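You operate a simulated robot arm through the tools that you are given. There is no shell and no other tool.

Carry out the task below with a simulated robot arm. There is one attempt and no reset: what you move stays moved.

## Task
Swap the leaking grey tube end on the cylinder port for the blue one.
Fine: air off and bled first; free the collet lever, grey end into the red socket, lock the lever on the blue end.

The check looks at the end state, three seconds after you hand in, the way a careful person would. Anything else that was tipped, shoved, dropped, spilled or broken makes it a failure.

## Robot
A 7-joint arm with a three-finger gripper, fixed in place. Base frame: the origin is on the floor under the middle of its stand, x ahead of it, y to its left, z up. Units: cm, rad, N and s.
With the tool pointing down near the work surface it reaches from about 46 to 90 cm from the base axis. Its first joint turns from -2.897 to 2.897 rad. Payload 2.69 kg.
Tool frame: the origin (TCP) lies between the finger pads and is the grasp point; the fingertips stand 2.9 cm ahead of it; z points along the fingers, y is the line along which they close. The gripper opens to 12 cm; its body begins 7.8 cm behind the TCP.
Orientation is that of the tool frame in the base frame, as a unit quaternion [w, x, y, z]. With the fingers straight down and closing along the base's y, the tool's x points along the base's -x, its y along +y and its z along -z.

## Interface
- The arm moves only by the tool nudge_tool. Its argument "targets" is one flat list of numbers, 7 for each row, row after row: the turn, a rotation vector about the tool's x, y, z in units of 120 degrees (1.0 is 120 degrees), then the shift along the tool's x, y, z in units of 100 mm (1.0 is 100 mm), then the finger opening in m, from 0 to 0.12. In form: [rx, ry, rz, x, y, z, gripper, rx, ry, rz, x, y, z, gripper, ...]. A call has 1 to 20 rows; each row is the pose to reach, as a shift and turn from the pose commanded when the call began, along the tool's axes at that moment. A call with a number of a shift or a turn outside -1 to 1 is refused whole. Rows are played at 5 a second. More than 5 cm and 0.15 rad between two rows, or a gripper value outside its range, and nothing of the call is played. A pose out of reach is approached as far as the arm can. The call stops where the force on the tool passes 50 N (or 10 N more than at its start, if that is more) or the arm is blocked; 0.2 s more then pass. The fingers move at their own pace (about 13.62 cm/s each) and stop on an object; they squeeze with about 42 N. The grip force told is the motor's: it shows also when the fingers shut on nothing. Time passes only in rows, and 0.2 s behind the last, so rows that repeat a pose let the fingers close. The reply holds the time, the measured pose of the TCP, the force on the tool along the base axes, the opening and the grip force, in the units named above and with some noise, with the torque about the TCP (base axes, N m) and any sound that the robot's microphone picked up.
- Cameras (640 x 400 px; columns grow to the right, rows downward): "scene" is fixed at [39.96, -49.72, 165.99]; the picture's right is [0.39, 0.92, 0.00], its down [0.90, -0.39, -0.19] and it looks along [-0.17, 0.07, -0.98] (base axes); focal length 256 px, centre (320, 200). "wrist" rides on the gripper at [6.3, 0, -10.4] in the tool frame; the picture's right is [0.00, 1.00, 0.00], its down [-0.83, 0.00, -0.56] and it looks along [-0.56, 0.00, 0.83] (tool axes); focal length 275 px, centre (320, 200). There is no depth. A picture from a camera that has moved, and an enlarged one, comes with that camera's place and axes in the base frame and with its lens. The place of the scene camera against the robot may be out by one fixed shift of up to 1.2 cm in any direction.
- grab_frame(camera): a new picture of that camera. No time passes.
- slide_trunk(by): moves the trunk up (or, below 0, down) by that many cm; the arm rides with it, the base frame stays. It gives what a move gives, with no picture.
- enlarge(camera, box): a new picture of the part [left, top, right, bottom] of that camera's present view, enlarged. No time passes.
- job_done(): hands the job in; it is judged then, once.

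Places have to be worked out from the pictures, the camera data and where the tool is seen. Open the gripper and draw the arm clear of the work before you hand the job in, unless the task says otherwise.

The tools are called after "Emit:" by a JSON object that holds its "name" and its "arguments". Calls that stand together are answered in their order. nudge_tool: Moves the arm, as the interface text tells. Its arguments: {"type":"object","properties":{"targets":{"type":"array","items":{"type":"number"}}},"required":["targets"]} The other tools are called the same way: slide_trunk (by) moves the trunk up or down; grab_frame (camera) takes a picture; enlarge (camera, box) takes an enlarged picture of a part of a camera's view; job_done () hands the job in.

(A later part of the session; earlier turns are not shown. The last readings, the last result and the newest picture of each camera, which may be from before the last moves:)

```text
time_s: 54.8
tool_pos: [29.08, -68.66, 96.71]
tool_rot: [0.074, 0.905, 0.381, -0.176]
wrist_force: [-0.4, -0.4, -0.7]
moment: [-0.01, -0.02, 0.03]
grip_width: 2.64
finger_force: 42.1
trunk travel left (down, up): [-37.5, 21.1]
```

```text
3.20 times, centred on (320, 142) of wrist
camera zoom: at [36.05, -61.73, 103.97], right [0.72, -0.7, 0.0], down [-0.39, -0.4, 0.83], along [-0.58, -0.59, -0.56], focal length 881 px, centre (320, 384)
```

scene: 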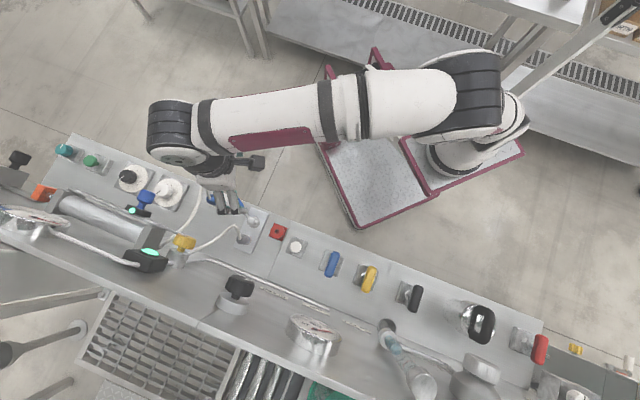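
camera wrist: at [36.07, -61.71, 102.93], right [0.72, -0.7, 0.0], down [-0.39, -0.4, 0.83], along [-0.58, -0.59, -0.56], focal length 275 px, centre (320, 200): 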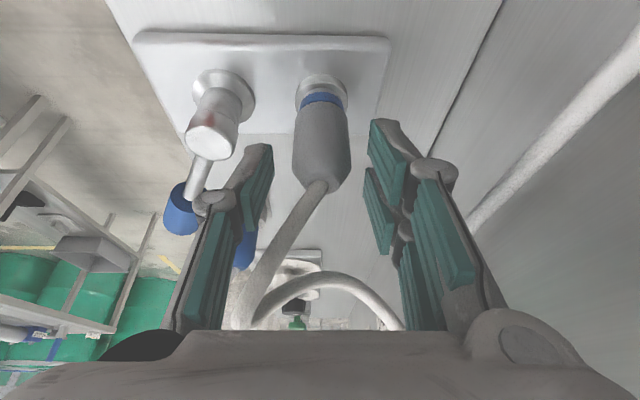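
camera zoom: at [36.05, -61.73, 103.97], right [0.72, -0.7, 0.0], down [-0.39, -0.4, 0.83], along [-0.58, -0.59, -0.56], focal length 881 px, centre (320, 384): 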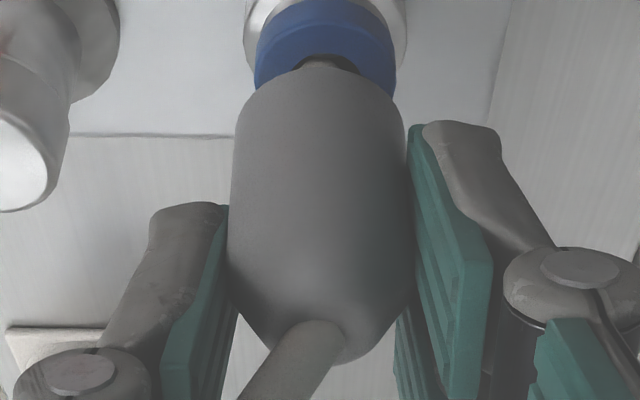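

The plug slides out freely with near-zero force, so the collet is open. The blue ring stays with the port. I'll lift another 4 cm to clear the stem.

Emit:
{"name": "nudge_tool", "arguments": {"targets": [0, 0, 0, -0.0376, 0, -0.0927, 0.02, 0, 0, 0, -0.0751, 0, -0.1854, 0.02, 0, 0, 0, -0.1127, 0, -0.2781, 0.02, 0, 0, 0, -0.15, 0, -0.371, 0.02, 0, 0, 0, -0.15, 0, -0.371, 0.02]}}

Emit:
{"name": "grab_frame", "arguments": {"camera": "wrist"}}

Emit:
{"name": "enlarge", "arguments": {"camera": "wrist", "box": [220, 40, 420, 165]}}

Emit:
{"name": "enlarge", "arguments": {"camera": "scene", "box": [180, 160, 300, 260]}}

```text
time_s: 56.0
tool_pos: [29.08, -68.71, 100.64]
tool_rot: [0.074, 0.904, 0.381, -0.177]
wrist_force: [0.9, -0.6, -0.3]
moment: [0.0, -0.01, 0.02]
grip_width: 2.61
finger_force: 42.7
trunk travel left (down, up): [-37.5, 21.1]
```

```text
taken
camera wrist: at [36.01, -61.71, 108.02], right [0.72, -0.7, 0.0], down [-0.39, -0.4, 0.83], along [-0.58, -0.59, -0.56], focal length 275 px, centre (320, 200)
```

wrist: 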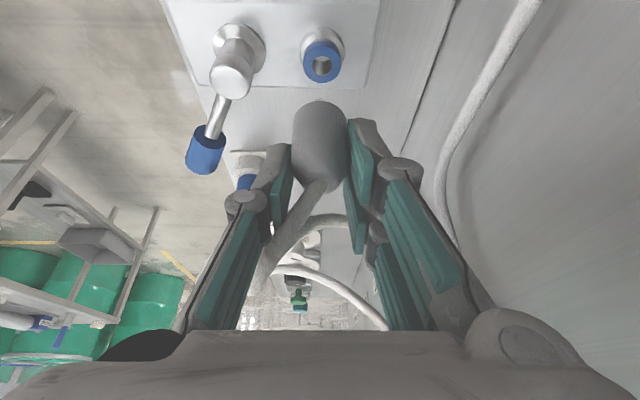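

```text
3.20 times, centred on (320, 102) of wrist
camera zoom: at [36.01, -61.71, 108.02], right [0.72, -0.7, 0.0], down [-0.39, -0.4, 0.83], along [-0.58, -0.59, -0.56], focal length 881 px, centre (320, 512)
```

zoom: 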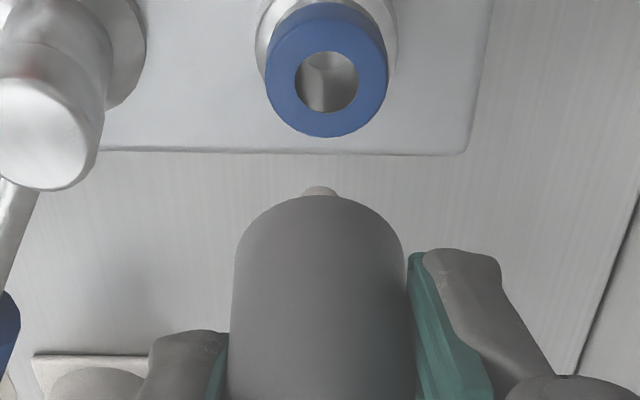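

```text
4.00 times, centred on (240, 210) of scene
camera zoom: at [39.96, -49.72, 165.99], right [0.39, 0.92, 0.0], down [0.9, -0.39, -0.19], along [-0.17, 0.07, -0.98], focal length 1022 px, centre (640, 160)
```

zoom: 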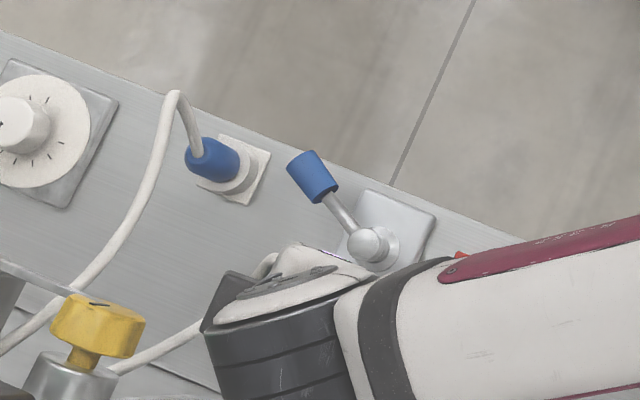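

The plug is out with its short stem visible, and the port is at u −28.5, v 69.07 (blue ring top z≈91). The red socket is at about u −21.2, v 63.5. I'll carry the plug over it at a safe height, slowly.

Emit:
{"name": "nudge_tool", "arguments": {"targets": [0, 0, 0, 0.115, -0.09, -0.053, 0.02, 0, 0, 0, 0.225, -0.18, -0.105, 0.02, 0, 0, 0, 0.34, -0.27, -0.158, 0.02, 0, 0, 0, 0.45, -0.36, -0.21, 0.02, 0, 0, 0, 0.565, -0.45, -0.264, 0.02, 0, 0, 0, 0.675, -0.538, -0.316, 0.02, 0, 0, 0, 0.675, -0.538, -0.316, 0.02]}}

Emit:
{"name": "grab_frame", "arguments": {"camera": "wrist"}}

Emit:
{"name": "enlarge", "arguments": {"camera": "wrist", "box": [220, 20, 420, 145]}}

Emit:
{"name": "enlarge", "arguments": {"camera": "scene", "box": [180, 160, 320, 270]}}

```text
time_s: 57.6
tool_pos: [30.62, -59.67, 101.13]
tool_rot: [0.074, 0.905, 0.38, -0.176]
wrist_force: [0.3, -1.6, -0.2]
moment: [0.0, -0.03, 0.01]
grip_width: 2.62
finger_force: 41.6
trunk travel left (down, up): [-37.5, 21.1]
```

```text
taken
camera wrist: at [37.35, -52.62, 108.39], right [0.72, -0.7, 0.0], down [-0.39, -0.4, 0.83], along [-0.58, -0.59, -0.56], focal length 275 px, centre (320, 200)
```

wrist: 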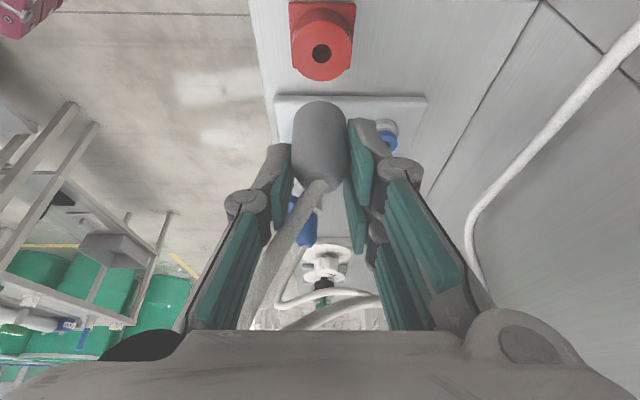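

```text
3.20 times, centred on (320, 82) of wrist
camera zoom: at [37.35, -52.62, 108.39], right [0.72, -0.7, 0.0], down [-0.39, -0.4, 0.83], along [-0.58, -0.59, -0.56], focal length 881 px, centre (320, 576)
```

zoom: 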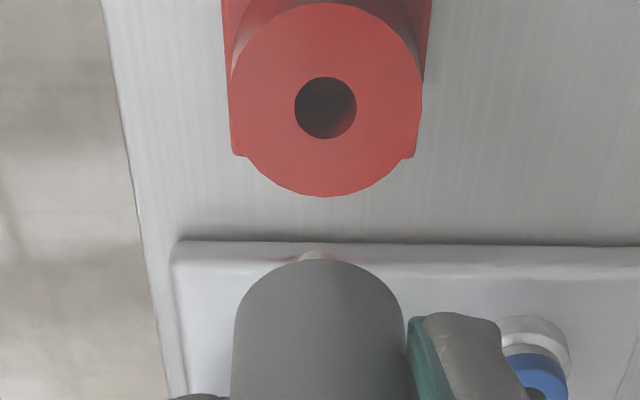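

```text
3.64 times, centred on (250, 215) of scene
camera zoom: at [39.96, -49.72, 165.99], right [0.39, 0.92, 0.0], down [0.9, -0.39, -0.19], along [-0.17, 0.07, -0.98], focal length 929 px, centre (574, 146)
```

zoom: 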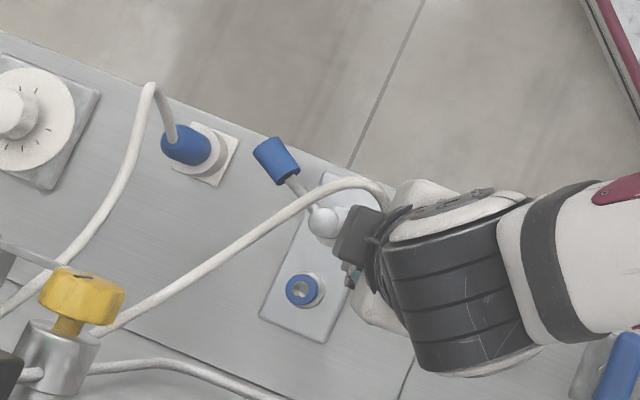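

The tube follows well and the red hole sits just beyond the plug in view, with the stem tip ~0.14 cm to the −v side of it. The hole (~1.25 cm) is wider than the stem (~0.7 cm). I'll shift +0.12 cm in v and +0.1 cm in u, lower 2.3 cm, and check alignment close up.

Emit:
{"name": "nudge_tool", "arguments": {"targets": [0, 0, 0, 0.035, 0.006, 0.067, 0.02, 0, 0, 0, 0.065, 0.012, 0.14, 0.02, 0, 0, 0, 0.0955, 0.012, 0.2095, 0.02, 0, 0, 0, 0.0955, 0.012, 0.2095, 0.02]}}

Emit:
{"name": "grab_frame", "arguments": {"camera": "wrist"}}

Emit:
{"name": "enlarge", "arguments": {"camera": "wrist", "box": [240, 20, 400, 120]}}

```text
time_s: 58.6
tool_pos: [30.67, -59.66, 98.69]
tool_rot: [0.074, 0.905, 0.381, -0.176]
wrist_force: [-0.3, -0.2, 0.5]
moment: [0.04, 0.0, 0.0]
grip_width: 2.56
finger_force: 42.1
trunk travel left (down, up): [-37.5, 21.1]
```

```text
taken
camera wrist: at [37.55, -52.65, 106.0], right [0.72, -0.7, 0.0], down [-0.39, -0.4, 0.83], along [-0.58, -0.59, -0.56], focal length 275 px, centre (320, 200)
```

wrist: 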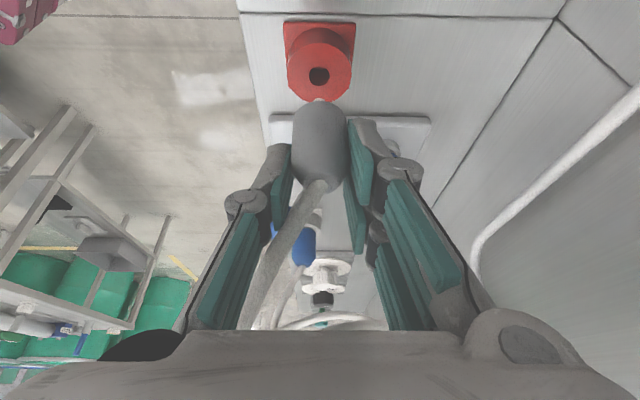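

```text
4.00 times, centred on (320, 70) of wrist
camera zoom: at [37.55, -52.65, 106.0], right [0.72, -0.7, 0.0], down [-0.39, -0.4, 0.83], along [-0.58, -0.59, -0.56], focal length 1101 px, centre (320, 720)
```

zoom: 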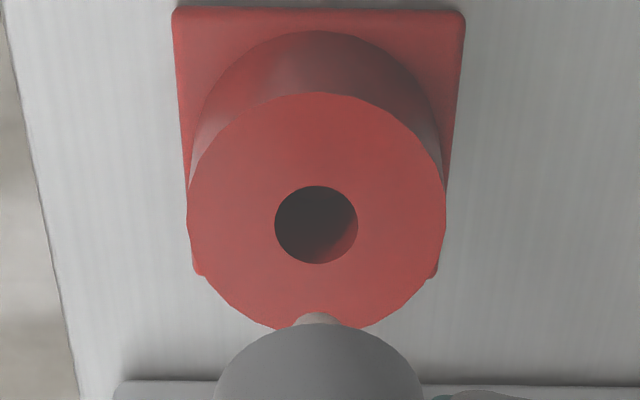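

Hole and stem line up within ~0.05 cm in v, and within ~0.1 cm in u by triangulation. I'll add 0.08 cm in u and begin a slow descent, checking force.

Emit:
{"name": "nudge_tool", "arguments": {"targets": [0, 0, 0, 0.026, 0, 0.043, 0.02, 0, 0, 0, 0.045, 0, 0.09, 0.02, 0, 0, 0, 0.0638, 0, 0.136, 0.02, 0, 0, 0, 0.0638, 0, 0.136, 0.02]}}

Emit:
{"name": "enlarge", "arguments": {"camera": "wrist", "box": [240, 30, 400, 130]}}

```text
time_s: 59.6
tool_pos: [30.71, -59.55, 97.14]
tool_rot: [0.074, 0.905, 0.38, -0.176]
wrist_force: [0.5, 1.0, -0.2]
moment: [0.04, 0.03, -0.02]
grip_width: 2.61
finger_force: 41.7
trunk travel left (down, up): [-37.5, 21.1]
```

```text
4.00 times, centred on (320, 80) of wrist
camera zoom: at [37.59, -52.6, 104.5], right [0.72, -0.7, 0.0], down [-0.39, -0.4, 0.83], along [-0.58, -0.59, -0.56], focal length 1101 px, centre (320, 680)
```

zoom: 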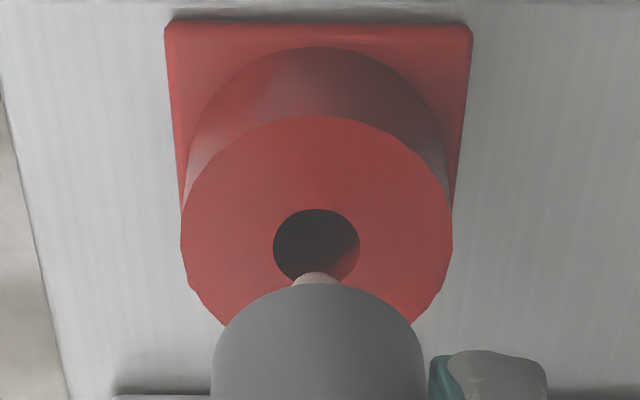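

The stem tip is entering the hole's outline and force is near zero. I'll continue down another 0.9 cm in small steps.

Emit:
{"name": "nudge_tool", "arguments": {"targets": [0, 0, 0, 0.0113, 0, 0.0278, 0.02, 0, 0, 0, 0.0225, 0, 0.0556, 0.02, 0, 0, 0, 0.0338, 0, 0.0834, 0.02, 0, 0, 0, 0.0338, 0, 0.0834, 0.02]}}

Emit:
{"name": "enlarge", "arguments": {"camera": "wrist", "box": [240, 30, 400, 130]}}

```text
time_s: 60.6
tool_pos: [30.64, -59.61, 96.29]
tool_rot: [0.074, 0.904, 0.381, -0.176]
wrist_force: [0.2, 0.2, 0.0]
moment: [0.01, 0.01, 0.0]
grip_width: 2.6
finger_force: 42.2
trunk travel left (down, up): [-37.5, 21.1]
```

```text
4.00 times, centred on (320, 80) of wrist
camera zoom: at [37.59, -52.62, 103.63], right [0.72, -0.7, 0.0], down [-0.39, -0.4, 0.83], along [-0.58, -0.59, -0.56], focal length 1101 px, centre (320, 680)
```

zoom: 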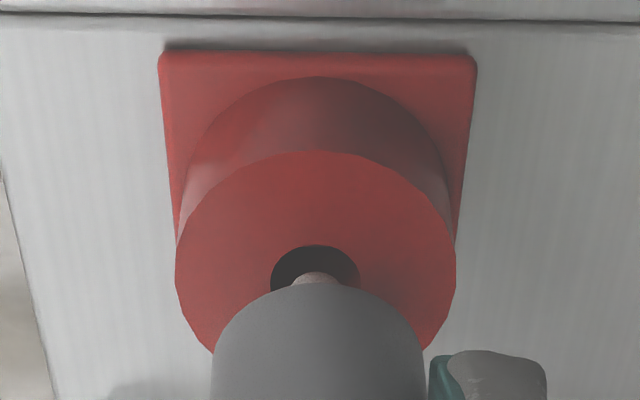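

The stem is now over the hole interior with no contact force. I'll keep descending slowly toward the seat.

Emit:
{"name": "nudge_tool", "arguments": {"targets": [0, 0, 0, 0.0075, 0, 0.0185, 0.02, 0, 0, 0, 0.015, 0, 0.037, 0.02, 0, 0, 0, 0.0225, 0, 0.0556, 0.02, 0, 0, 0, 0.0225, 0, 0.0556, 0.02]}}

Emit:
{"name": "enlarge", "arguments": {"camera": "wrist", "box": [240, 30, 400, 130]}}

```text
time_s: 61.6
tool_pos: [30.69, -59.69, 95.67]
tool_rot: [0.074, 0.905, 0.381, -0.176]
wrist_force: [-0.7, -0.2, -1.9]
moment: [0.02, -0.01, -0.01]
grip_width: 2.63
finger_force: 42.1
trunk travel left (down, up): [-37.5, 21.1]
```

```text
4.00 times, centred on (320, 80) of wrist
camera zoom: at [37.6, -52.58, 103.04], right [0.72, -0.7, 0.0], down [-0.39, -0.4, 0.83], along [-0.58, -0.59, -0.56], focal length 1101 px, centre (320, 680)
```

zoom: 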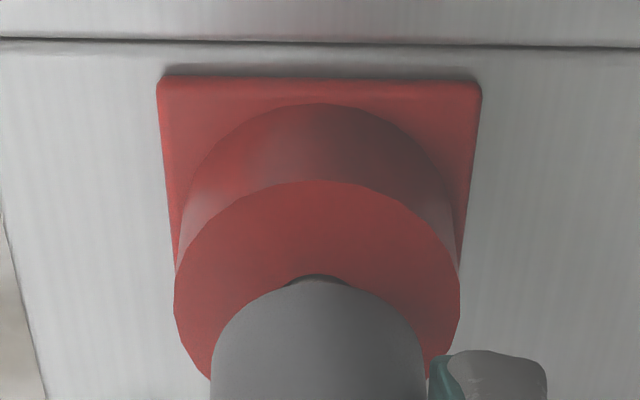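

The body now covers the hole with almost no force, so it's inserting. I'll continue in 1.5 mm steps until it seats.

Emit:
{"name": "nudge_tool", "arguments": {"targets": [0, 0, 0, 0.0056, 0, 0.0139, 0.02, 0, 0, 0, 0.0113, 0, 0.0278, 0.02, 0, 0, 0, 0.0113, 0, 0.0278, 0.02]}}

Emit:
{"name": "enlarge", "arguments": {"camera": "wrist", "box": [240, 30, 400, 130]}}

```text
time_s: 62.4
tool_pos: [30.69, -59.66, 95.48]
tool_rot: [0.074, 0.905, 0.381, -0.176]
wrist_force: [-0.7, -1.0, -0.1]
moment: [-0.01, 0.01, 0.01]
grip_width: 2.62
finger_force: 41.6
trunk travel left (down, up): [-37.5, 21.1]
```

```text
4.00 times, centred on (320, 80) of wrist
camera zoom: at [37.58, -52.58, 102.74], right [0.72, -0.7, 0.0], down [-0.39, -0.4, 0.83], along [-0.58, -0.59, -0.56], focal length 1101 px, centre (320, 680)
```

zoom: 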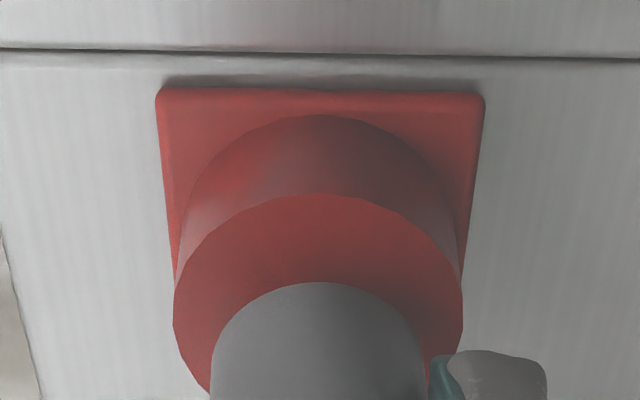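

There's still no seating force. I'll lower further in small steps.

Emit:
{"name": "nudge_tool", "arguments": {"targets": [0, 0, 0, 0.0056, 0, 0.0139, 0.02, 0, 0, 0, 0.0113, 0, 0.0278, 0.02, 0, 0, 0, 0.0113, 0, 0.0278, 0.02]}}

Emit:
{"name": "enlarge", "arguments": {"camera": "wrist", "box": [240, 30, 400, 130]}}

```text
time_s: 63.2
tool_pos: [30.75, -59.6, 95.17]
tool_rot: [0.073, 0.905, 0.381, -0.176]
wrist_force: [0.4, 1.1, -0.7]
moment: [-0.02, 0.01, -0.02]
grip_width: 2.58
finger_force: 41.8
trunk travel left (down, up): [-37.5, 21.1]
```

```text
4.00 times, centred on (320, 80) of wrist
camera zoom: at [37.59, -52.56, 102.44], right [0.72, -0.7, 0.0], down [-0.39, -0.4, 0.83], along [-0.58, -0.59, -0.56], focal length 1101 px, centre (320, 680)
```

zoom: 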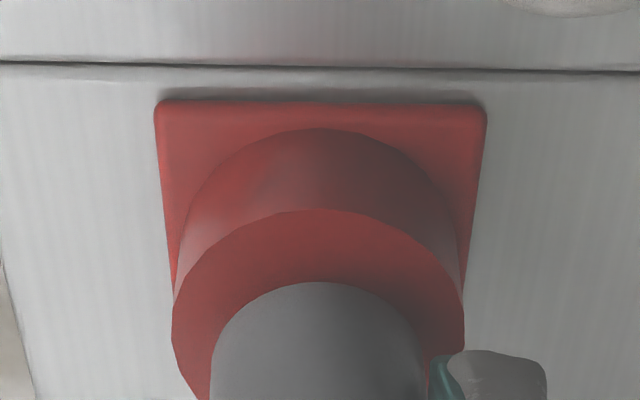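

Still free. I'll lower another 0.3 cm.

Emit:
{"name": "nudge_tool", "arguments": {"targets": [0, 0, 0, 0.0056, 0, 0.0139, 0.02, 0, 0, 0, 0.0113, 0, 0.0278, 0.02, 0, 0, 0, 0.0113, 0, 0.0278, 0.02]}}

Emit:
{"name": "enlarge", "arguments": {"camera": "wrist", "box": [240, 30, 400, 130]}}

```text
time_s: 64.0
tool_pos: [30.68, -59.65, 94.84]
tool_rot: [0.075, 0.905, 0.381, -0.176]
wrist_force: [-0.6, 0.9, -0.2]
moment: [-0.04, -0.03, 0.02]
grip_width: 2.63
finger_force: 42.1
trunk travel left (down, up): [-37.5, 21.1]
```

```text
4.00 times, centred on (320, 80) of wrist
camera zoom: at [37.58, -52.59, 102.14], right [0.72, -0.7, 0.0], down [-0.39, -0.4, 0.83], along [-0.58, -0.59, -0.56], focal length 1101 px, centre (320, 680)
```

zoom: 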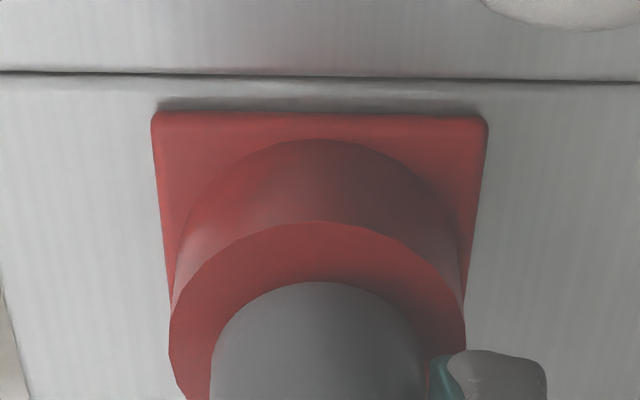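

Comparing rims, the plug body is still ~0.5 cm above the red face with its stem inside the hole. I'll continue down carefully.

Emit:
{"name": "nudge_tool", "arguments": {"targets": [0, 0, 0, 0.0038, 0, 0.0093, 0.02, 0, 0, 0, 0.0075, 0, 0.0185, 0.02, 0, 0, 0, 0.0113, 0, 0.0278, 0.02, 0, 0, 0, 0.0113, 0, 0.0278, 0.02]}}

Emit:
{"name": "enlarge", "arguments": {"camera": "wrist", "box": [240, 30, 400, 130]}}

```text
time_s: 65.0
tool_pos: [30.65, -59.64, 94.72]
tool_rot: [0.075, 0.904, 0.381, -0.177]
wrist_force: [1.5, 6.1, 21.0]
moment: [0.14, -0.17, 0.04]
grip_width: 2.61
finger_force: 41.6
trunk travel left (down, up): [-37.5, 21.1]
```

```text
4.00 times, centred on (320, 80) of wrist
camera zoom: at [37.58, -52.58, 102.02], right [0.72, -0.7, 0.0], down [-0.39, -0.4, 0.83], along [-0.58, -0.6, -0.56], focal length 1101 px, centre (320, 680)
```

zoom: 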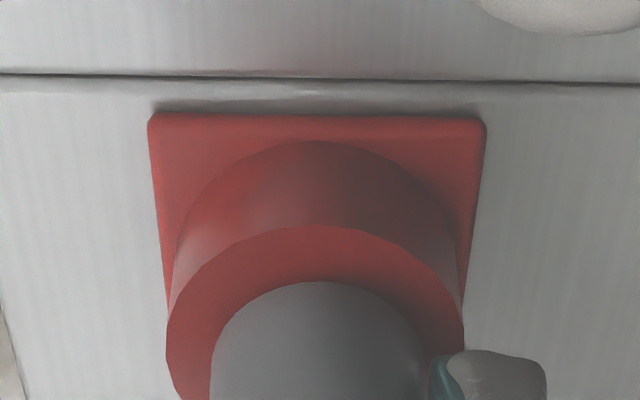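

Contact: 21 N vertical with a 5 N push toward +u, suggesting the stem is touching the hole's −u side. I'll ease up slightly and shift +0.2 cm in u to relieve it.

Emit:
{"name": "nudge_tool", "arguments": {"targets": [0, 0, 0, -0.0056, 0, -0.0139, 0.02, 0, 0, 0, 0.0037, 0, -0.0177, 0.02, 0, 0, 0, 0.013, 0, -0.0214, 0.02, 0, 0, 0, 0.013, 0, -0.0214, 0.02]}}

Emit:
{"name": "enlarge", "arguments": {"camera": "wrist", "box": [240, 30, 400, 130]}}

```text
time_s: 66.0
tool_pos: [30.7, -59.41, 94.75]
tool_rot: [0.074, 0.905, 0.38, -0.177]
wrist_force: [-5.1, -7.2, 6.7]
moment: [-0.38, 0.2, 0.0]
grip_width: 2.6
finger_force: 42.3
trunk travel left (down, up): [-37.5, 21.1]
```

```text
4.00 times, centred on (320, 80) of wrist
camera zoom: at [37.68, -52.49, 102.03], right [0.72, -0.7, 0.0], down [-0.39, -0.4, 0.83], along [-0.58, -0.59, -0.56], focal length 1101 px, centre (320, 680)
```

zoom: 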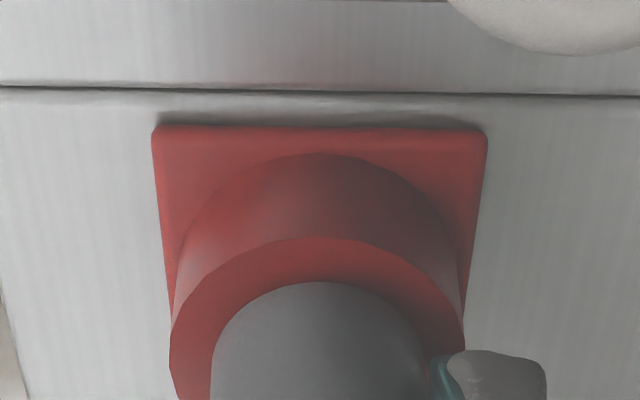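

The lateral force reversed after only 0.16 cm, so the stem is captured inside the hole. I'll centre it (−0.08 cm in u) and press down gently to seat it.

Emit:
{"name": "nudge_tool", "arguments": {"targets": [0, 0, 0, -0.0074, 0, 0.003, 0.02, 0, 0, 0, -0.0046, 0, 0.01, 0.02, 0, 0, 0, -0.0018, 0, 0.0169, 0.02, 0, 0, 0, -0.0018, 0, 0.0169, 0.02]}}

Emit:
{"name": "enlarge", "arguments": {"camera": "wrist", "box": [240, 30, 400, 130]}}

```text
time_s: 67.0
tool_pos: [30.68, -59.51, 94.69]
tool_rot: [0.076, 0.905, 0.381, -0.176]
wrist_force: [-2.0, 4.0, 25.0]
moment: [0.06, -0.05, 0.03]
grip_width: 2.59
finger_force: 42.4
trunk travel left (down, up): [-37.5, 21.1]
```

```text
4.00 times, centred on (320, 80) of wrist
camera zoom: at [37.66, -52.48, 102.01], right [0.72, -0.7, 0.0], down [-0.39, -0.4, 0.83], along [-0.58, -0.6, -0.56], focal length 1101 px, centre (320, 680)
```

zoom: 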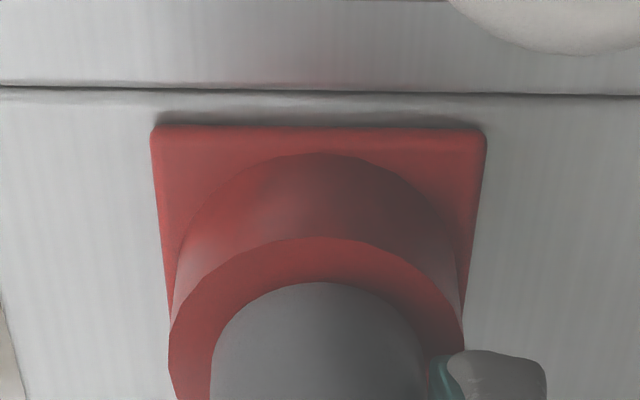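

The plug is seated: 25 N hard stop, small lateral force. I'll relieve the preload and open to 4.8 cm to release it.

Emit:
{"name": "nudge_tool", "arguments": {"targets": [0, 0, 0, -0.0045, 0, -0.0111, 0.02, 0, 0, 0, -0.0045, 0, -0.0111, 0.03, 0, 0, 0, -0.0045, 0, -0.0111, 0.048, 0, 0, 0, -0.0045, 0, -0.0111, 0.048]}}

Emit:
{"name": "grab_frame", "arguments": {"camera": "wrist"}}

Emit:
{"name": "enlarge", "arguments": {"camera": "scene", "box": [180, 160, 320, 270]}}

```text
time_s: 68.0
tool_pos: [30.78, -59.62, 94.64]
tool_rot: [0.073, 0.905, 0.382, -0.176]
wrist_force: [-0.2, 0.5, -0.3]
moment: [0.03, -0.02, 0.04]
grip_width: 4.8
finger_force: 0.0
trunk travel left (down, up): [-37.5, 21.1]
```

```text
taken
camera wrist: at [37.72, -52.53, 101.96], right [0.72, -0.7, 0.0], down [-0.39, -0.4, 0.83], along [-0.58, -0.59, -0.56], focal length 275 px, centre (320, 200)
```

wrist: 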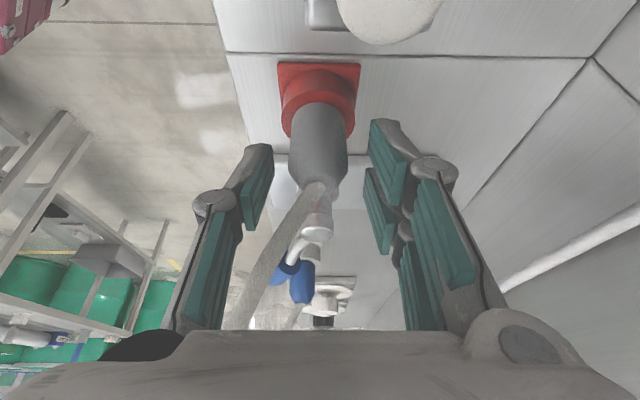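

```text
3.64 times, centred on (250, 215) of scene
camera zoom: at [39.96, -49.72, 165.99], right [0.39, 0.92, 0.0], down [0.9, -0.39, -0.19], along [-0.17, 0.07, -0.98], focal length 929 px, centre (574, 146)
```

zoom: 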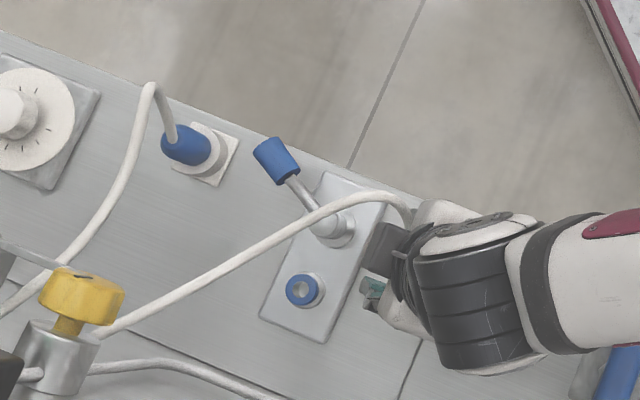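

The grey plug stands upright in the red socket. Its tube now passes over the lever boss. I'll back out along the tool axis and look.

Emit:
{"name": "nudge_tool", "arguments": {"targets": [0, 0, 0, 0, 0, -0.15, 0.048, 0, 0, 0, 0, 0, -0.35, 0.05, 0, 0, 0, 0, 0, -0.6, 0.05, 0, 0, 0, 0, 0, -0.85, 0.05, 0, 0, 0, 0, 0, -1.0, 0.08]}}

Emit:
{"name": "grab_frame", "arguments": {"camera": "wrist"}}

Emit:
{"name": "enlarge", "arguments": {"camera": "scene", "box": [180, 160, 320, 270]}}

```text
time_s: 69.2
tool_pos: [33.26, -56.93, 104.05]
tool_rot: [0.074, 0.905, 0.38, -0.176]
wrist_force: [0.1, 0.2, 0.0]
moment: [-0.02, 0.0, 0.01]
grip_width: 7.99
finger_force: 0.2
trunk travel left (down, up): [-37.5, 21.1]
```

```text
taken
camera wrist: at [40.28, -49.87, 111.34], right [0.72, -0.7, 0.0], down [-0.39, -0.4, 0.83], along [-0.58, -0.59, -0.56], focal length 275 px, centre (320, 200)
```

wrist: 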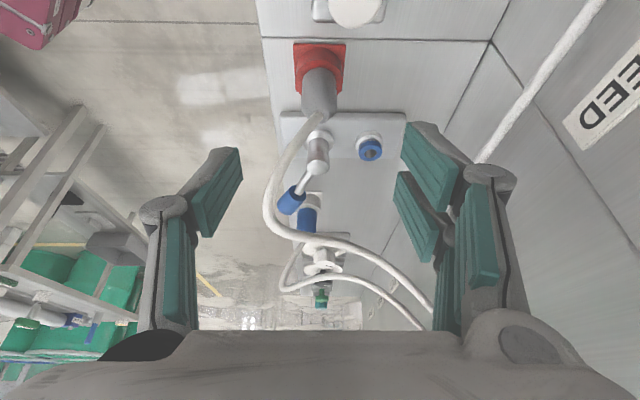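

```text
3.64 times, centred on (250, 215) of scene
camera zoom: at [39.96, -49.72, 165.99], right [0.39, 0.92, 0.0], down [0.9, -0.39, -0.19], along [-0.17, 0.07, -0.98], focal length 929 px, centre (574, 146)
```

zoom: 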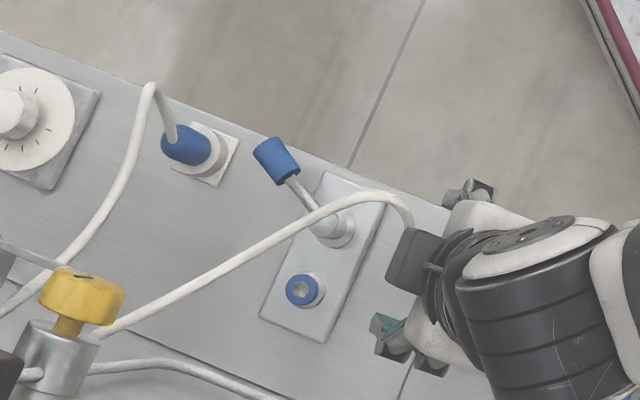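

The grey plug is parked. By triangulation its tube runs at z≈100–103 across from (u −24, v 60) to (u −32, v 70.6). The blue plug's own tube loops back over it at z≈100 near u≈−41. So for the blue pick I'll lean the tool more toward +u (35°, slight yaw) and pass high over the grey tube. I'll rise and reorient first.

Emit:
{"name": "nudge_tool", "arguments": {"targets": [-0.015, -0.027, -0.0275, -0.1, -0.05, -0.13, 0.08, -0.03, -0.054, -0.055, -0.25, -0.12, -0.26, 0.08, -0.045, -0.081, -0.0825, -0.5, -0.24, -0.39, 0.08, -0.0599, -0.1077, -0.11, -0.857, -0.36, -0.516, 0.06, -0.0599, -0.1077, -0.11, -0.857, -0.36, -0.516, 0.06]}}

Emit:
{"name": "grab_frame", "arguments": {"camera": "wrist"}}

```text
time_s: 70.4
tool_pos: [26.55, -58.65, 111.9]
tool_rot: [0.153, 0.823, 0.482, -0.26]
wrist_force: [-0.7, 0.0, 0.3]
moment: [-0.01, 0.0, 0.01]
grip_width: 6.0
finger_force: 0.1
trunk travel left (down, up): [-37.5, 21.1]
```

```text
taken
camera wrist: at [32.15, -48.88, 116.86], right [0.87, -0.49, 0.0], down [-0.17, -0.32, 0.93], along [-0.45, -0.81, -0.36], focal length 275 px, centre (320, 200)
```

wrist: 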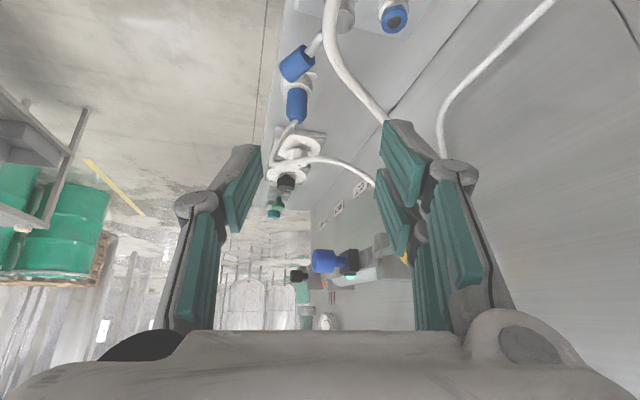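

The reorientation is good; I can see the blue plug behind the lever handle. I'll move −u at this height, above the grey tube, to line up with the blue plug's approach axis.

Emit:
{"name": "nudge_tool", "arguments": {"targets": [0, 0, 0, -0.227, -0.075, 0.16, 0.06, 0, 0, 0, -0.455, -0.15, 0.32, 0.06, 0, 0, 0, -0.68, -0.225, 0.48, 0.06, 0, 0, 0, -0.909, -0.3, 0.639, 0.06, 0, 0, 0, -0.909, -0.3, 0.639, 0.06]}}

Emit:
{"name": "grab_frame", "arguments": {"camera": "wrist"}}

Emit:
{"name": "enlarge", "arguments": {"camera": "wrist", "box": [230, 30, 430, 155]}}

Emit:
{"name": "enlarge", "arguments": {"camera": "scene", "box": [160, 150, 300, 260]}}

```text
time_s: 71.6
tool_pos: [18.69, -66.79, 111.9]
tool_rot: [0.152, 0.823, 0.482, -0.259]
wrist_force: [0.6, -0.2, 0.2]
moment: [-0.02, -0.04, -0.01]
grip_width: 6.01
finger_force: 0.0
trunk travel left (down, up): [-37.5, 21.1]
```

```text
taken
camera wrist: at [24.17, -57.14, 116.84], right [0.87, -0.49, 0.0], down [-0.17, -0.32, 0.93], along [-0.45, -0.81, -0.36], focal length 275 px, centre (320, 200)
```

wrist: 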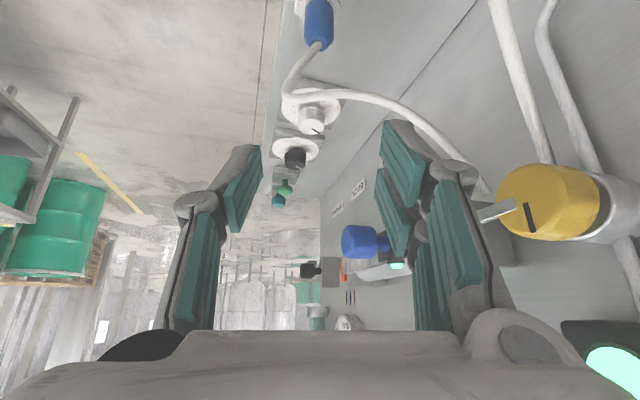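

```text
3.20 times, centred on (330, 92) of wrist
camera zoom: at [24.17, -57.14, 116.84], right [0.87, -0.49, 0.0], down [-0.17, -0.32, 0.93], along [-0.45, -0.81, -0.36], focal length 881 px, centre (288, 544)
```

zoom: 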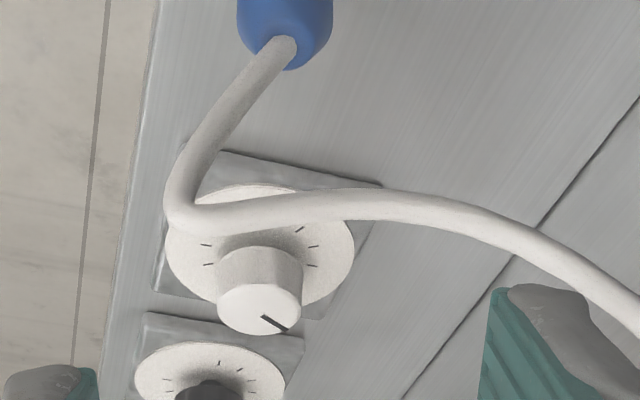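

```text
3.64 times, centred on (230, 205) of scene
camera zoom: at [39.96, -49.72, 165.99], right [0.39, 0.92, 0.0], down [0.9, -0.39, -0.19], along [-0.17, 0.07, -0.98], focal length 929 px, centre (647, 182)
```

zoom: 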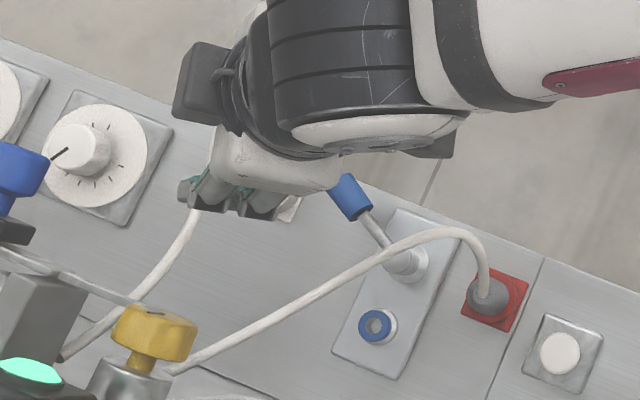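

The view shows the blue plug with its tube looping toward −v and back above. I place the plug's top at about u −41.3, v 61.9, z 95. I'll move down to a pre-grasp point 8 cm back along the tool axis.

Emit:
{"name": "nudge_tool", "arguments": {"targets": [0, 0, 0, 0.11, 0, 0.243, 0.055, 0, 0, 0, 0.22, 0, 0.485, 0.052, 0, 0, 0, 0.33, 0, 0.728, 0.052, 0, 0, 0, 0.439, 0.001, 0.97, 0.052, 0, 0, 0, 0.439, 0.001, 0.97, 0.052]}}

Emit:
{"name": "grab_frame", "arguments": {"camera": "wrist"}}

Emit:
{"name": "enlarge", "arguments": {"camera": "wrist", "box": [220, 60, 420, 185]}}

Emit:
{"name": "enlarge", "arguments": {"camera": "scene", "box": [160, 150, 300, 260]}}

```text
time_s: 72.8
tool_pos: [17.73, -68.59, 101.44]
tool_rot: [0.153, 0.823, 0.481, -0.259]
wrist_force: [0.7, -0.7, 0.4]
moment: [-0.01, 0.0, -0.02]
grip_width: 5.19
finger_force: 0.0
trunk travel left (down, up): [-37.5, 21.1]
```

```text
taken
camera wrist: at [23.25, -58.83, 106.4], right [0.87, -0.49, 0.0], down [-0.17, -0.32, 0.93], along [-0.45, -0.81, -0.36], focal length 275 px, centre (320, 200)
```

wrist: 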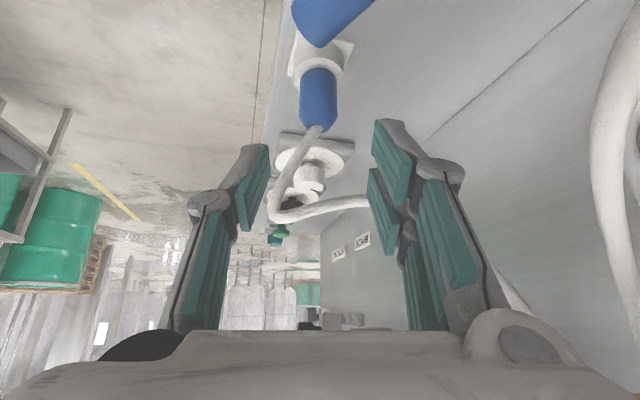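

```text
3.20 times, centred on (320, 122) of wrist
camera zoom: at [23.25, -58.83, 106.4], right [0.87, -0.49, 0.0], down [-0.17, -0.32, 0.93], along [-0.45, -0.81, -0.36], focal length 881 px, centre (320, 448)
```

zoom: 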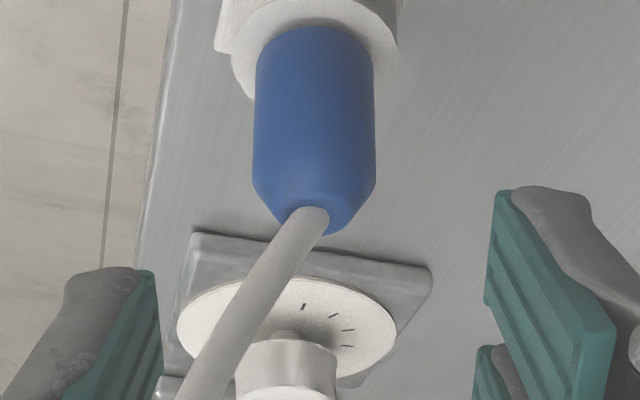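

```text
3.64 times, centred on (230, 205) of scene
camera zoom: at [39.96, -49.72, 165.99], right [0.39, 0.92, 0.0], down [0.9, -0.39, -0.19], along [-0.17, 0.07, -0.98], focal length 929 px, centre (647, 182)
```

zoom: 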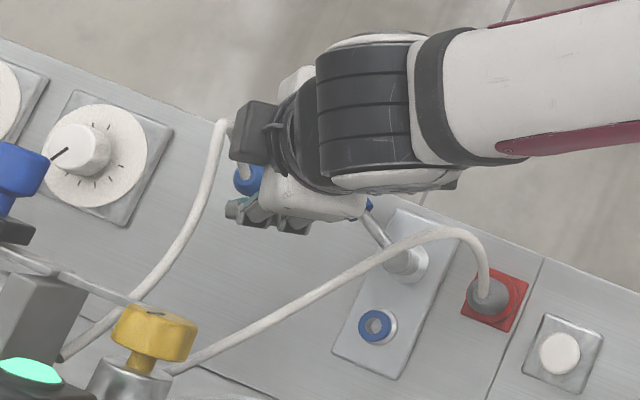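

I refined the blue plug to top centre ≈ (u −41.7, v 62.0, z 94.5), right on the tool axis. I'll advance 7 cm along the axis and check before the last bit.

Emit:
{"name": "nudge_tool", "arguments": {"targets": [0, 0, 0, 0, 0, 0.18, 0.052, 0, 0, 0, 0, 0, 0.36, 0.052, 0, 0, 0, -0.005, 0, 0.54, 0.052, 0, 0, 0, -0.008, 0, 0.7, 0.05]}}

Emit:
{"name": "grab_frame", "arguments": {"camera": "wrist"}}

Emit:
{"name": "enlarge", "arguments": {"camera": "wrist", "box": [220, 90, 420, 215]}}

```text
time_s: 73.8
tool_pos: [15.75, -72.1, 95.76]
tool_rot: [0.153, 0.823, 0.481, -0.261]
wrist_force: [-0.4, -0.2, 0.4]
moment: [-0.02, 0.03, 0.01]
grip_width: 5.02
finger_force: 0.0
trunk travel left (down, up): [-37.5, 21.1]
```

```text
taken
camera wrist: at [21.22, -62.38, 100.67], right [0.87, -0.49, 0.0], down [-0.17, -0.32, 0.93], along [-0.45, -0.81, -0.36], focal length 275 px, centre (320, 200)
```

wrist: 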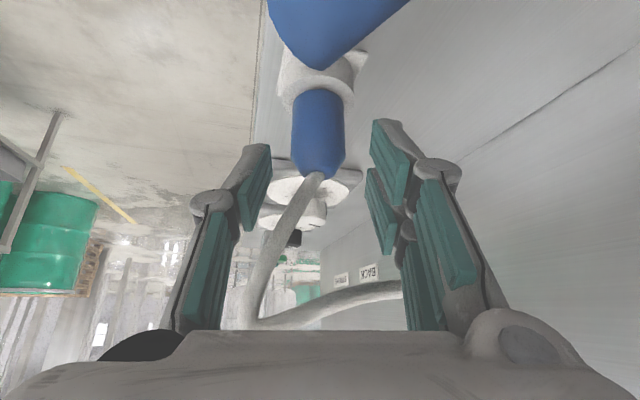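

```text
3.20 times, centred on (320, 152) of wrist
camera zoom: at [21.22, -62.38, 100.67], right [0.87, -0.49, 0.0], down [-0.17, -0.32, 0.93], along [-0.45, -0.81, -0.36], focal length 881 px, centre (320, 352)
```

zoom: 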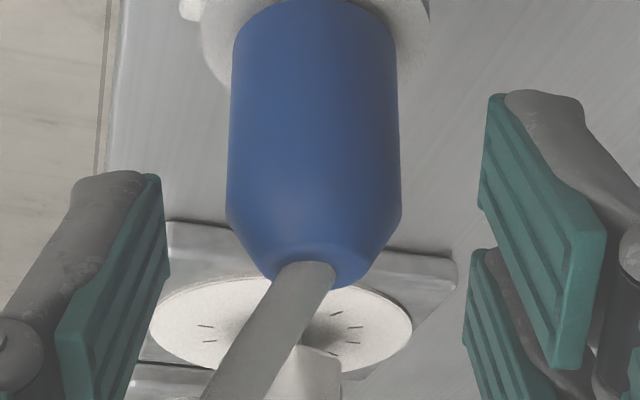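

The plug is well centred between thumb and fingers. I'll advance the last 1.4 cm and then close.

Emit:
{"name": "nudge_tool", "arguments": {"targets": [0, 0, 0, 0, 0, 0.08, 0.05, 0, 0, 0, 0, -0.005, 0.143, 0.05, 0, 0, 0, 0, -0.005, 0.143, 0.05, 0, 0, 0, 0, -0.005, 0.143, 0.03, 0, 0, 0, 0, -0.005, 0.143, 0.02, 0, 0, 0, 0, -0.005, 0.143, 0.02, 0, 0, 0, 0, -0.005, 0.143, 0.02]}}

Emit:
{"name": "grab_frame", "arguments": {"camera": "wrist"}}

Emit:
{"name": "enlarge", "arguments": {"camera": "wrist", "box": [220, 90, 420, 215]}}

```text
time_s: 75.4
tool_pos: [15.13, -72.79, 94.55]
tool_rot: [0.151, 0.824, 0.48, -0.26]
wrist_force: [-1.0, 0.3, -0.2]
moment: [-0.04, -0.01, -0.02]
grip_width: 2.59
finger_force: 42.6
trunk travel left (down, up): [-37.5, 21.1]
```

```text
taken
camera wrist: at [20.72, -63.06, 99.51], right [0.87, -0.49, 0.0], down [-0.17, -0.32, 0.93], along [-0.45, -0.81, -0.36], focal length 275 px, centre (320, 200)
```

wrist: 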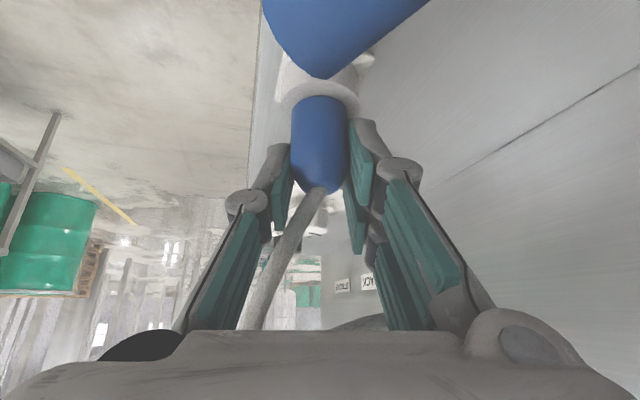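

```text
3.20 times, centred on (320, 152) of wrist
camera zoom: at [20.72, -63.06, 99.51], right [0.87, -0.49, 0.0], down [-0.17, -0.32, 0.93], along [-0.45, -0.81, -0.36], focal length 881 px, centre (320, 352)
```

zoom: 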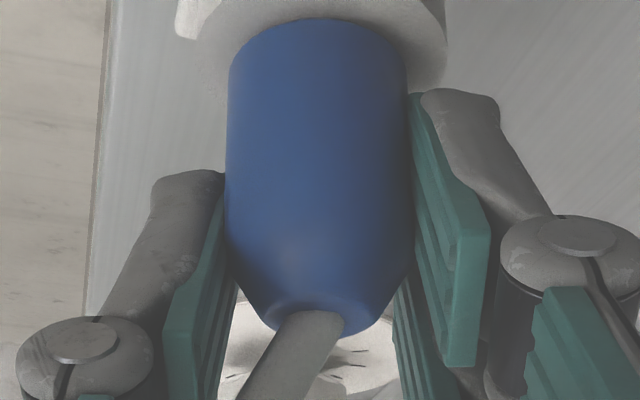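

The blue plug is gripped at 2.59 cm with negligible load. I'll pull straight up 1 cm in small steps.

Emit:
{"name": "nudge_tool", "arguments": {"targets": [0, 0, 0, -0.0144, 0, -0.0205, 0.02, 0, 0, 0, -0.0288, 0, -0.041, 0.02, 0, 0, 0, -0.0432, 0, -0.0614, 0.02, 0, 0, 0, -0.0575, 0, -0.0819, 0.02]}}

Emit:
{"name": "enlarge", "arguments": {"camera": "wrist", "box": [220, 90, 420, 215]}}

```text
time_s: 76.4
tool_pos: [15.2, -72.85, 95.68]
tool_rot: [0.152, 0.823, 0.481, -0.26]
wrist_force: [0.5, -0.8, 0.0]
moment: [0.01, 0.01, -0.02]
grip_width: 2.58
finger_force: 42.0
trunk travel left (down, up): [-37.5, 21.1]
```

```text
3.20 times, centred on (320, 152) of wrist
camera zoom: at [20.69, -63.09, 100.56], right [0.87, -0.49, 0.0], down [-0.17, -0.32, 0.93], along [-0.45, -0.81, -0.36], focal length 881 px, centre (320, 352)
```

zoom: 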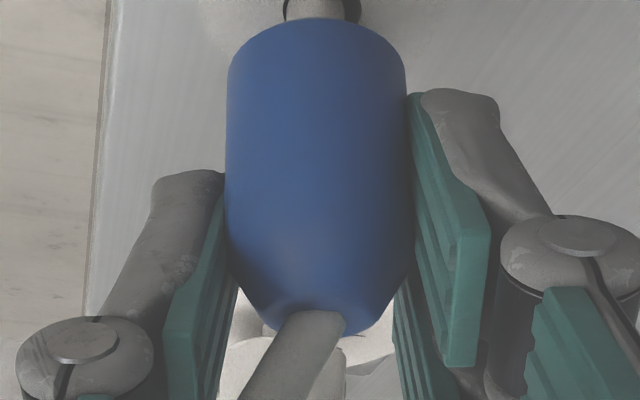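

The blue plug slides out freely. I've also realised the labelled surface behind is a vertical wall at v≈77.7 with knobs protruding, so I'll keep clear of it. I'll keep this orientation, since it keeps the plug vertical, and lift straight up 10 cm.

Emit:
{"name": "nudge_tool", "arguments": {"targets": [0, 0, 0, -0.072, 0, -0.102, 0.02, 0, 0, 0, -0.173, 0, -0.246, 0.02, 0, 0, 0, -0.288, 0, -0.41, 0.02, 0, 0, 0, -0.432, 0, -0.614, 0.02, 0, 0, 0, -0.575, 0, -0.819, 0.02, 0, 0, 0, -0.575, 0, -0.819, 0.02]}}

Emit:
{"name": "grab_frame", "arguments": {"camera": "wrist"}}

Emit:
{"name": "grab_frame", "arguments": {"camera": "scene"}}

```text
time_s: 77.8
tool_pos: [15.11, -72.77, 105.64]
tool_rot: [0.151, 0.824, 0.481, -0.259]
wrist_force: [-1.3, 0.5, -1.0]
moment: [0.0, 0.0, -0.02]
grip_width: 2.59
finger_force: 41.8
trunk travel left (down, up): [-37.5, 21.1]
```

```text
taken
camera wrist: at [20.67, -63.06, 110.56], right [0.87, -0.49, 0.0], down [-0.17, -0.32, 0.93], along [-0.45, -0.81, -0.36], focal length 275 px, centre (320, 200)
```

wrist: 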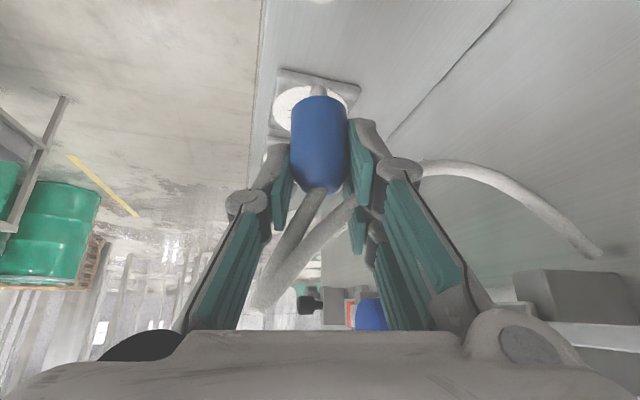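

```text
taken
```

scene: 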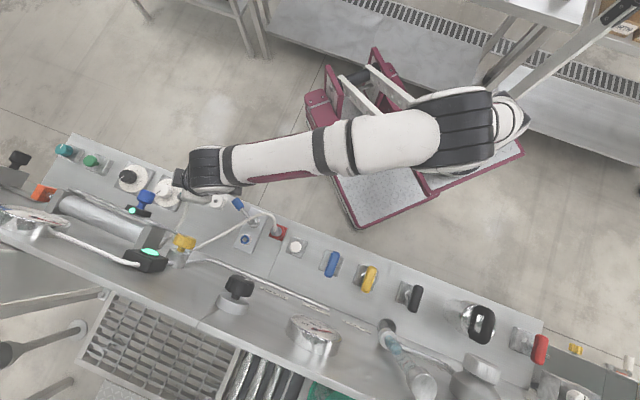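

The blue tube runs to its wall anchor (about u −41, v 77, z 108) with plenty of slack. I'll lift to z≈111, above the grey tube at ~103, and move toward +u while keeping v≈60, away from the wall hardware.

Emit:
{"name": "nudge_tool", "arguments": {"targets": [0, 0, 0, -0.164, 0, -0.2335, 0.02, 0, 0, 0, -0.328, 0, -0.467, 0.02, 0, 0, 0, -0.174, 0.012, -0.575, 0.02, 0, 0, 0, -0.02, 0.024, -0.684, 0.02, 0, 0, 0, 0.135, 0.036, -0.792, 0.02, 0, 0, 0, 0.289, 0.048, -0.9, 0.02, 0, 0, 0, 0.289, 0.048, -0.9, 0.02]}}

Emit:
{"name": "grab_frame", "arguments": {"camera": "wrist"}}

Emit:
{"name": "enlarge", "arguments": {"camera": "scene", "box": [150, 140, 310, 270]}}

```text
time_s: 79.4
tool_pos: [19.29, -66.53, 111.31]
tool_rot: [0.153, 0.823, 0.482, -0.258]
wrist_force: [0.5, 0.1, -0.5]
moment: [0.0, -0.01, -0.01]
grip_width: 2.57
finger_force: 41.5
trunk travel left (down, up): [-37.5, 21.1]
```

```text
taken
camera wrist: at [24.79, -56.68, 116.23], right [0.87, -0.49, 0.0], down [-0.17, -0.32, 0.93], along [-0.45, -0.81, -0.36], focal length 275 px, centre (320, 200)
```

wrist: 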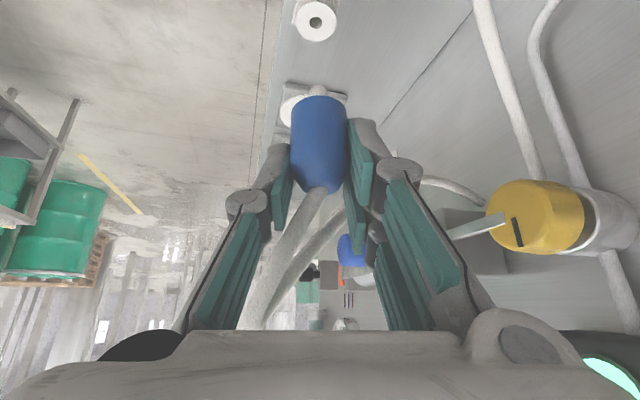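

```text
3.08 times, centred on (230, 205) of scene
camera zoom: at [39.96, -49.72, 165.99], right [0.39, 0.92, 0.0], down [0.9, -0.39, -0.19], along [-0.17, 0.07, -0.98], focal length 786 px, centre (597, 185)
```

zoom: 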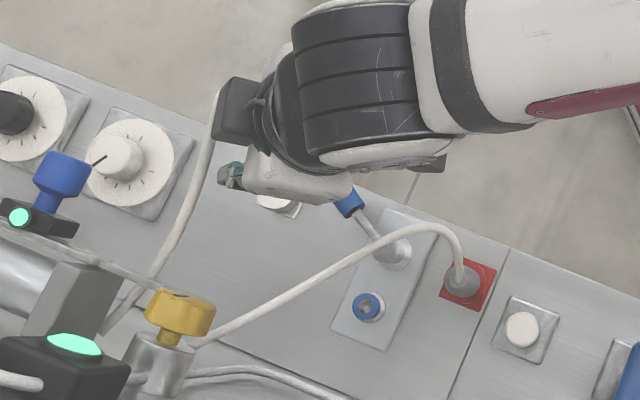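

All other items remain untouched. I'll continue +u by 10 cm at the same height, passing over the grey tube.

Emit:
{"name": "nudge_tool", "arguments": {"targets": [0, 0, 0, 0.157, 0.058, -0.11, 0.02, 0, 0, 0, 0.314, 0.116, -0.22, 0.02, 0, 0, 0, 0.47, 0.174, -0.33, 0.02, 0, 0, 0, 0.627, 0.232, -0.44, 0.02, 0, 0, 0, 0.784, 0.29, -0.55, 0.02, 0, 0, 0, 0.784, 0.29, -0.55, 0.02]}}

Emit:
{"name": "grab_frame", "arguments": {"camera": "wrist"}}

Emit:
{"name": "enlarge", "arguments": {"camera": "scene", "box": [150, 140, 310, 270]}}

```text
time_s: 80.8
tool_pos: [26.46, -59.46, 111.26]
tool_rot: [0.153, 0.823, 0.482, -0.261]
wrist_force: [1.1, -0.6, -0.3]
moment: [-0.04, 0.01, -0.01]
grip_width: 2.57
finger_force: 41.8
trunk travel left (down, up): [-37.5, 21.1]
```

```text
taken
camera wrist: at [32.03, -49.82, 116.24], right [0.87, -0.49, 0.0], down [-0.17, -0.32, 0.93], along [-0.45, -0.81, -0.36], focal length 275 px, centre (320, 200)
```

wrist: 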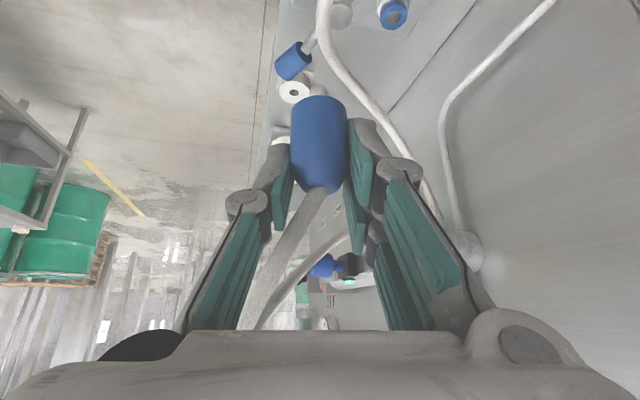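

```text
3.08 times, centred on (230, 205) of scene
camera zoom: at [39.96, -49.72, 165.99], right [0.39, 0.92, 0.0], down [0.9, -0.39, -0.19], along [-0.17, 0.07, -0.98], focal length 786 px, centre (597, 185)
```

zoom: 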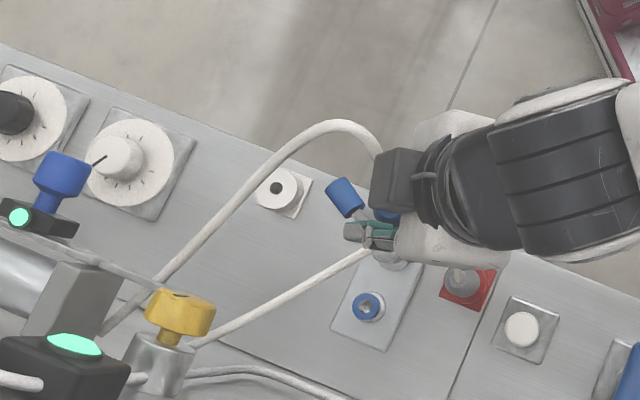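

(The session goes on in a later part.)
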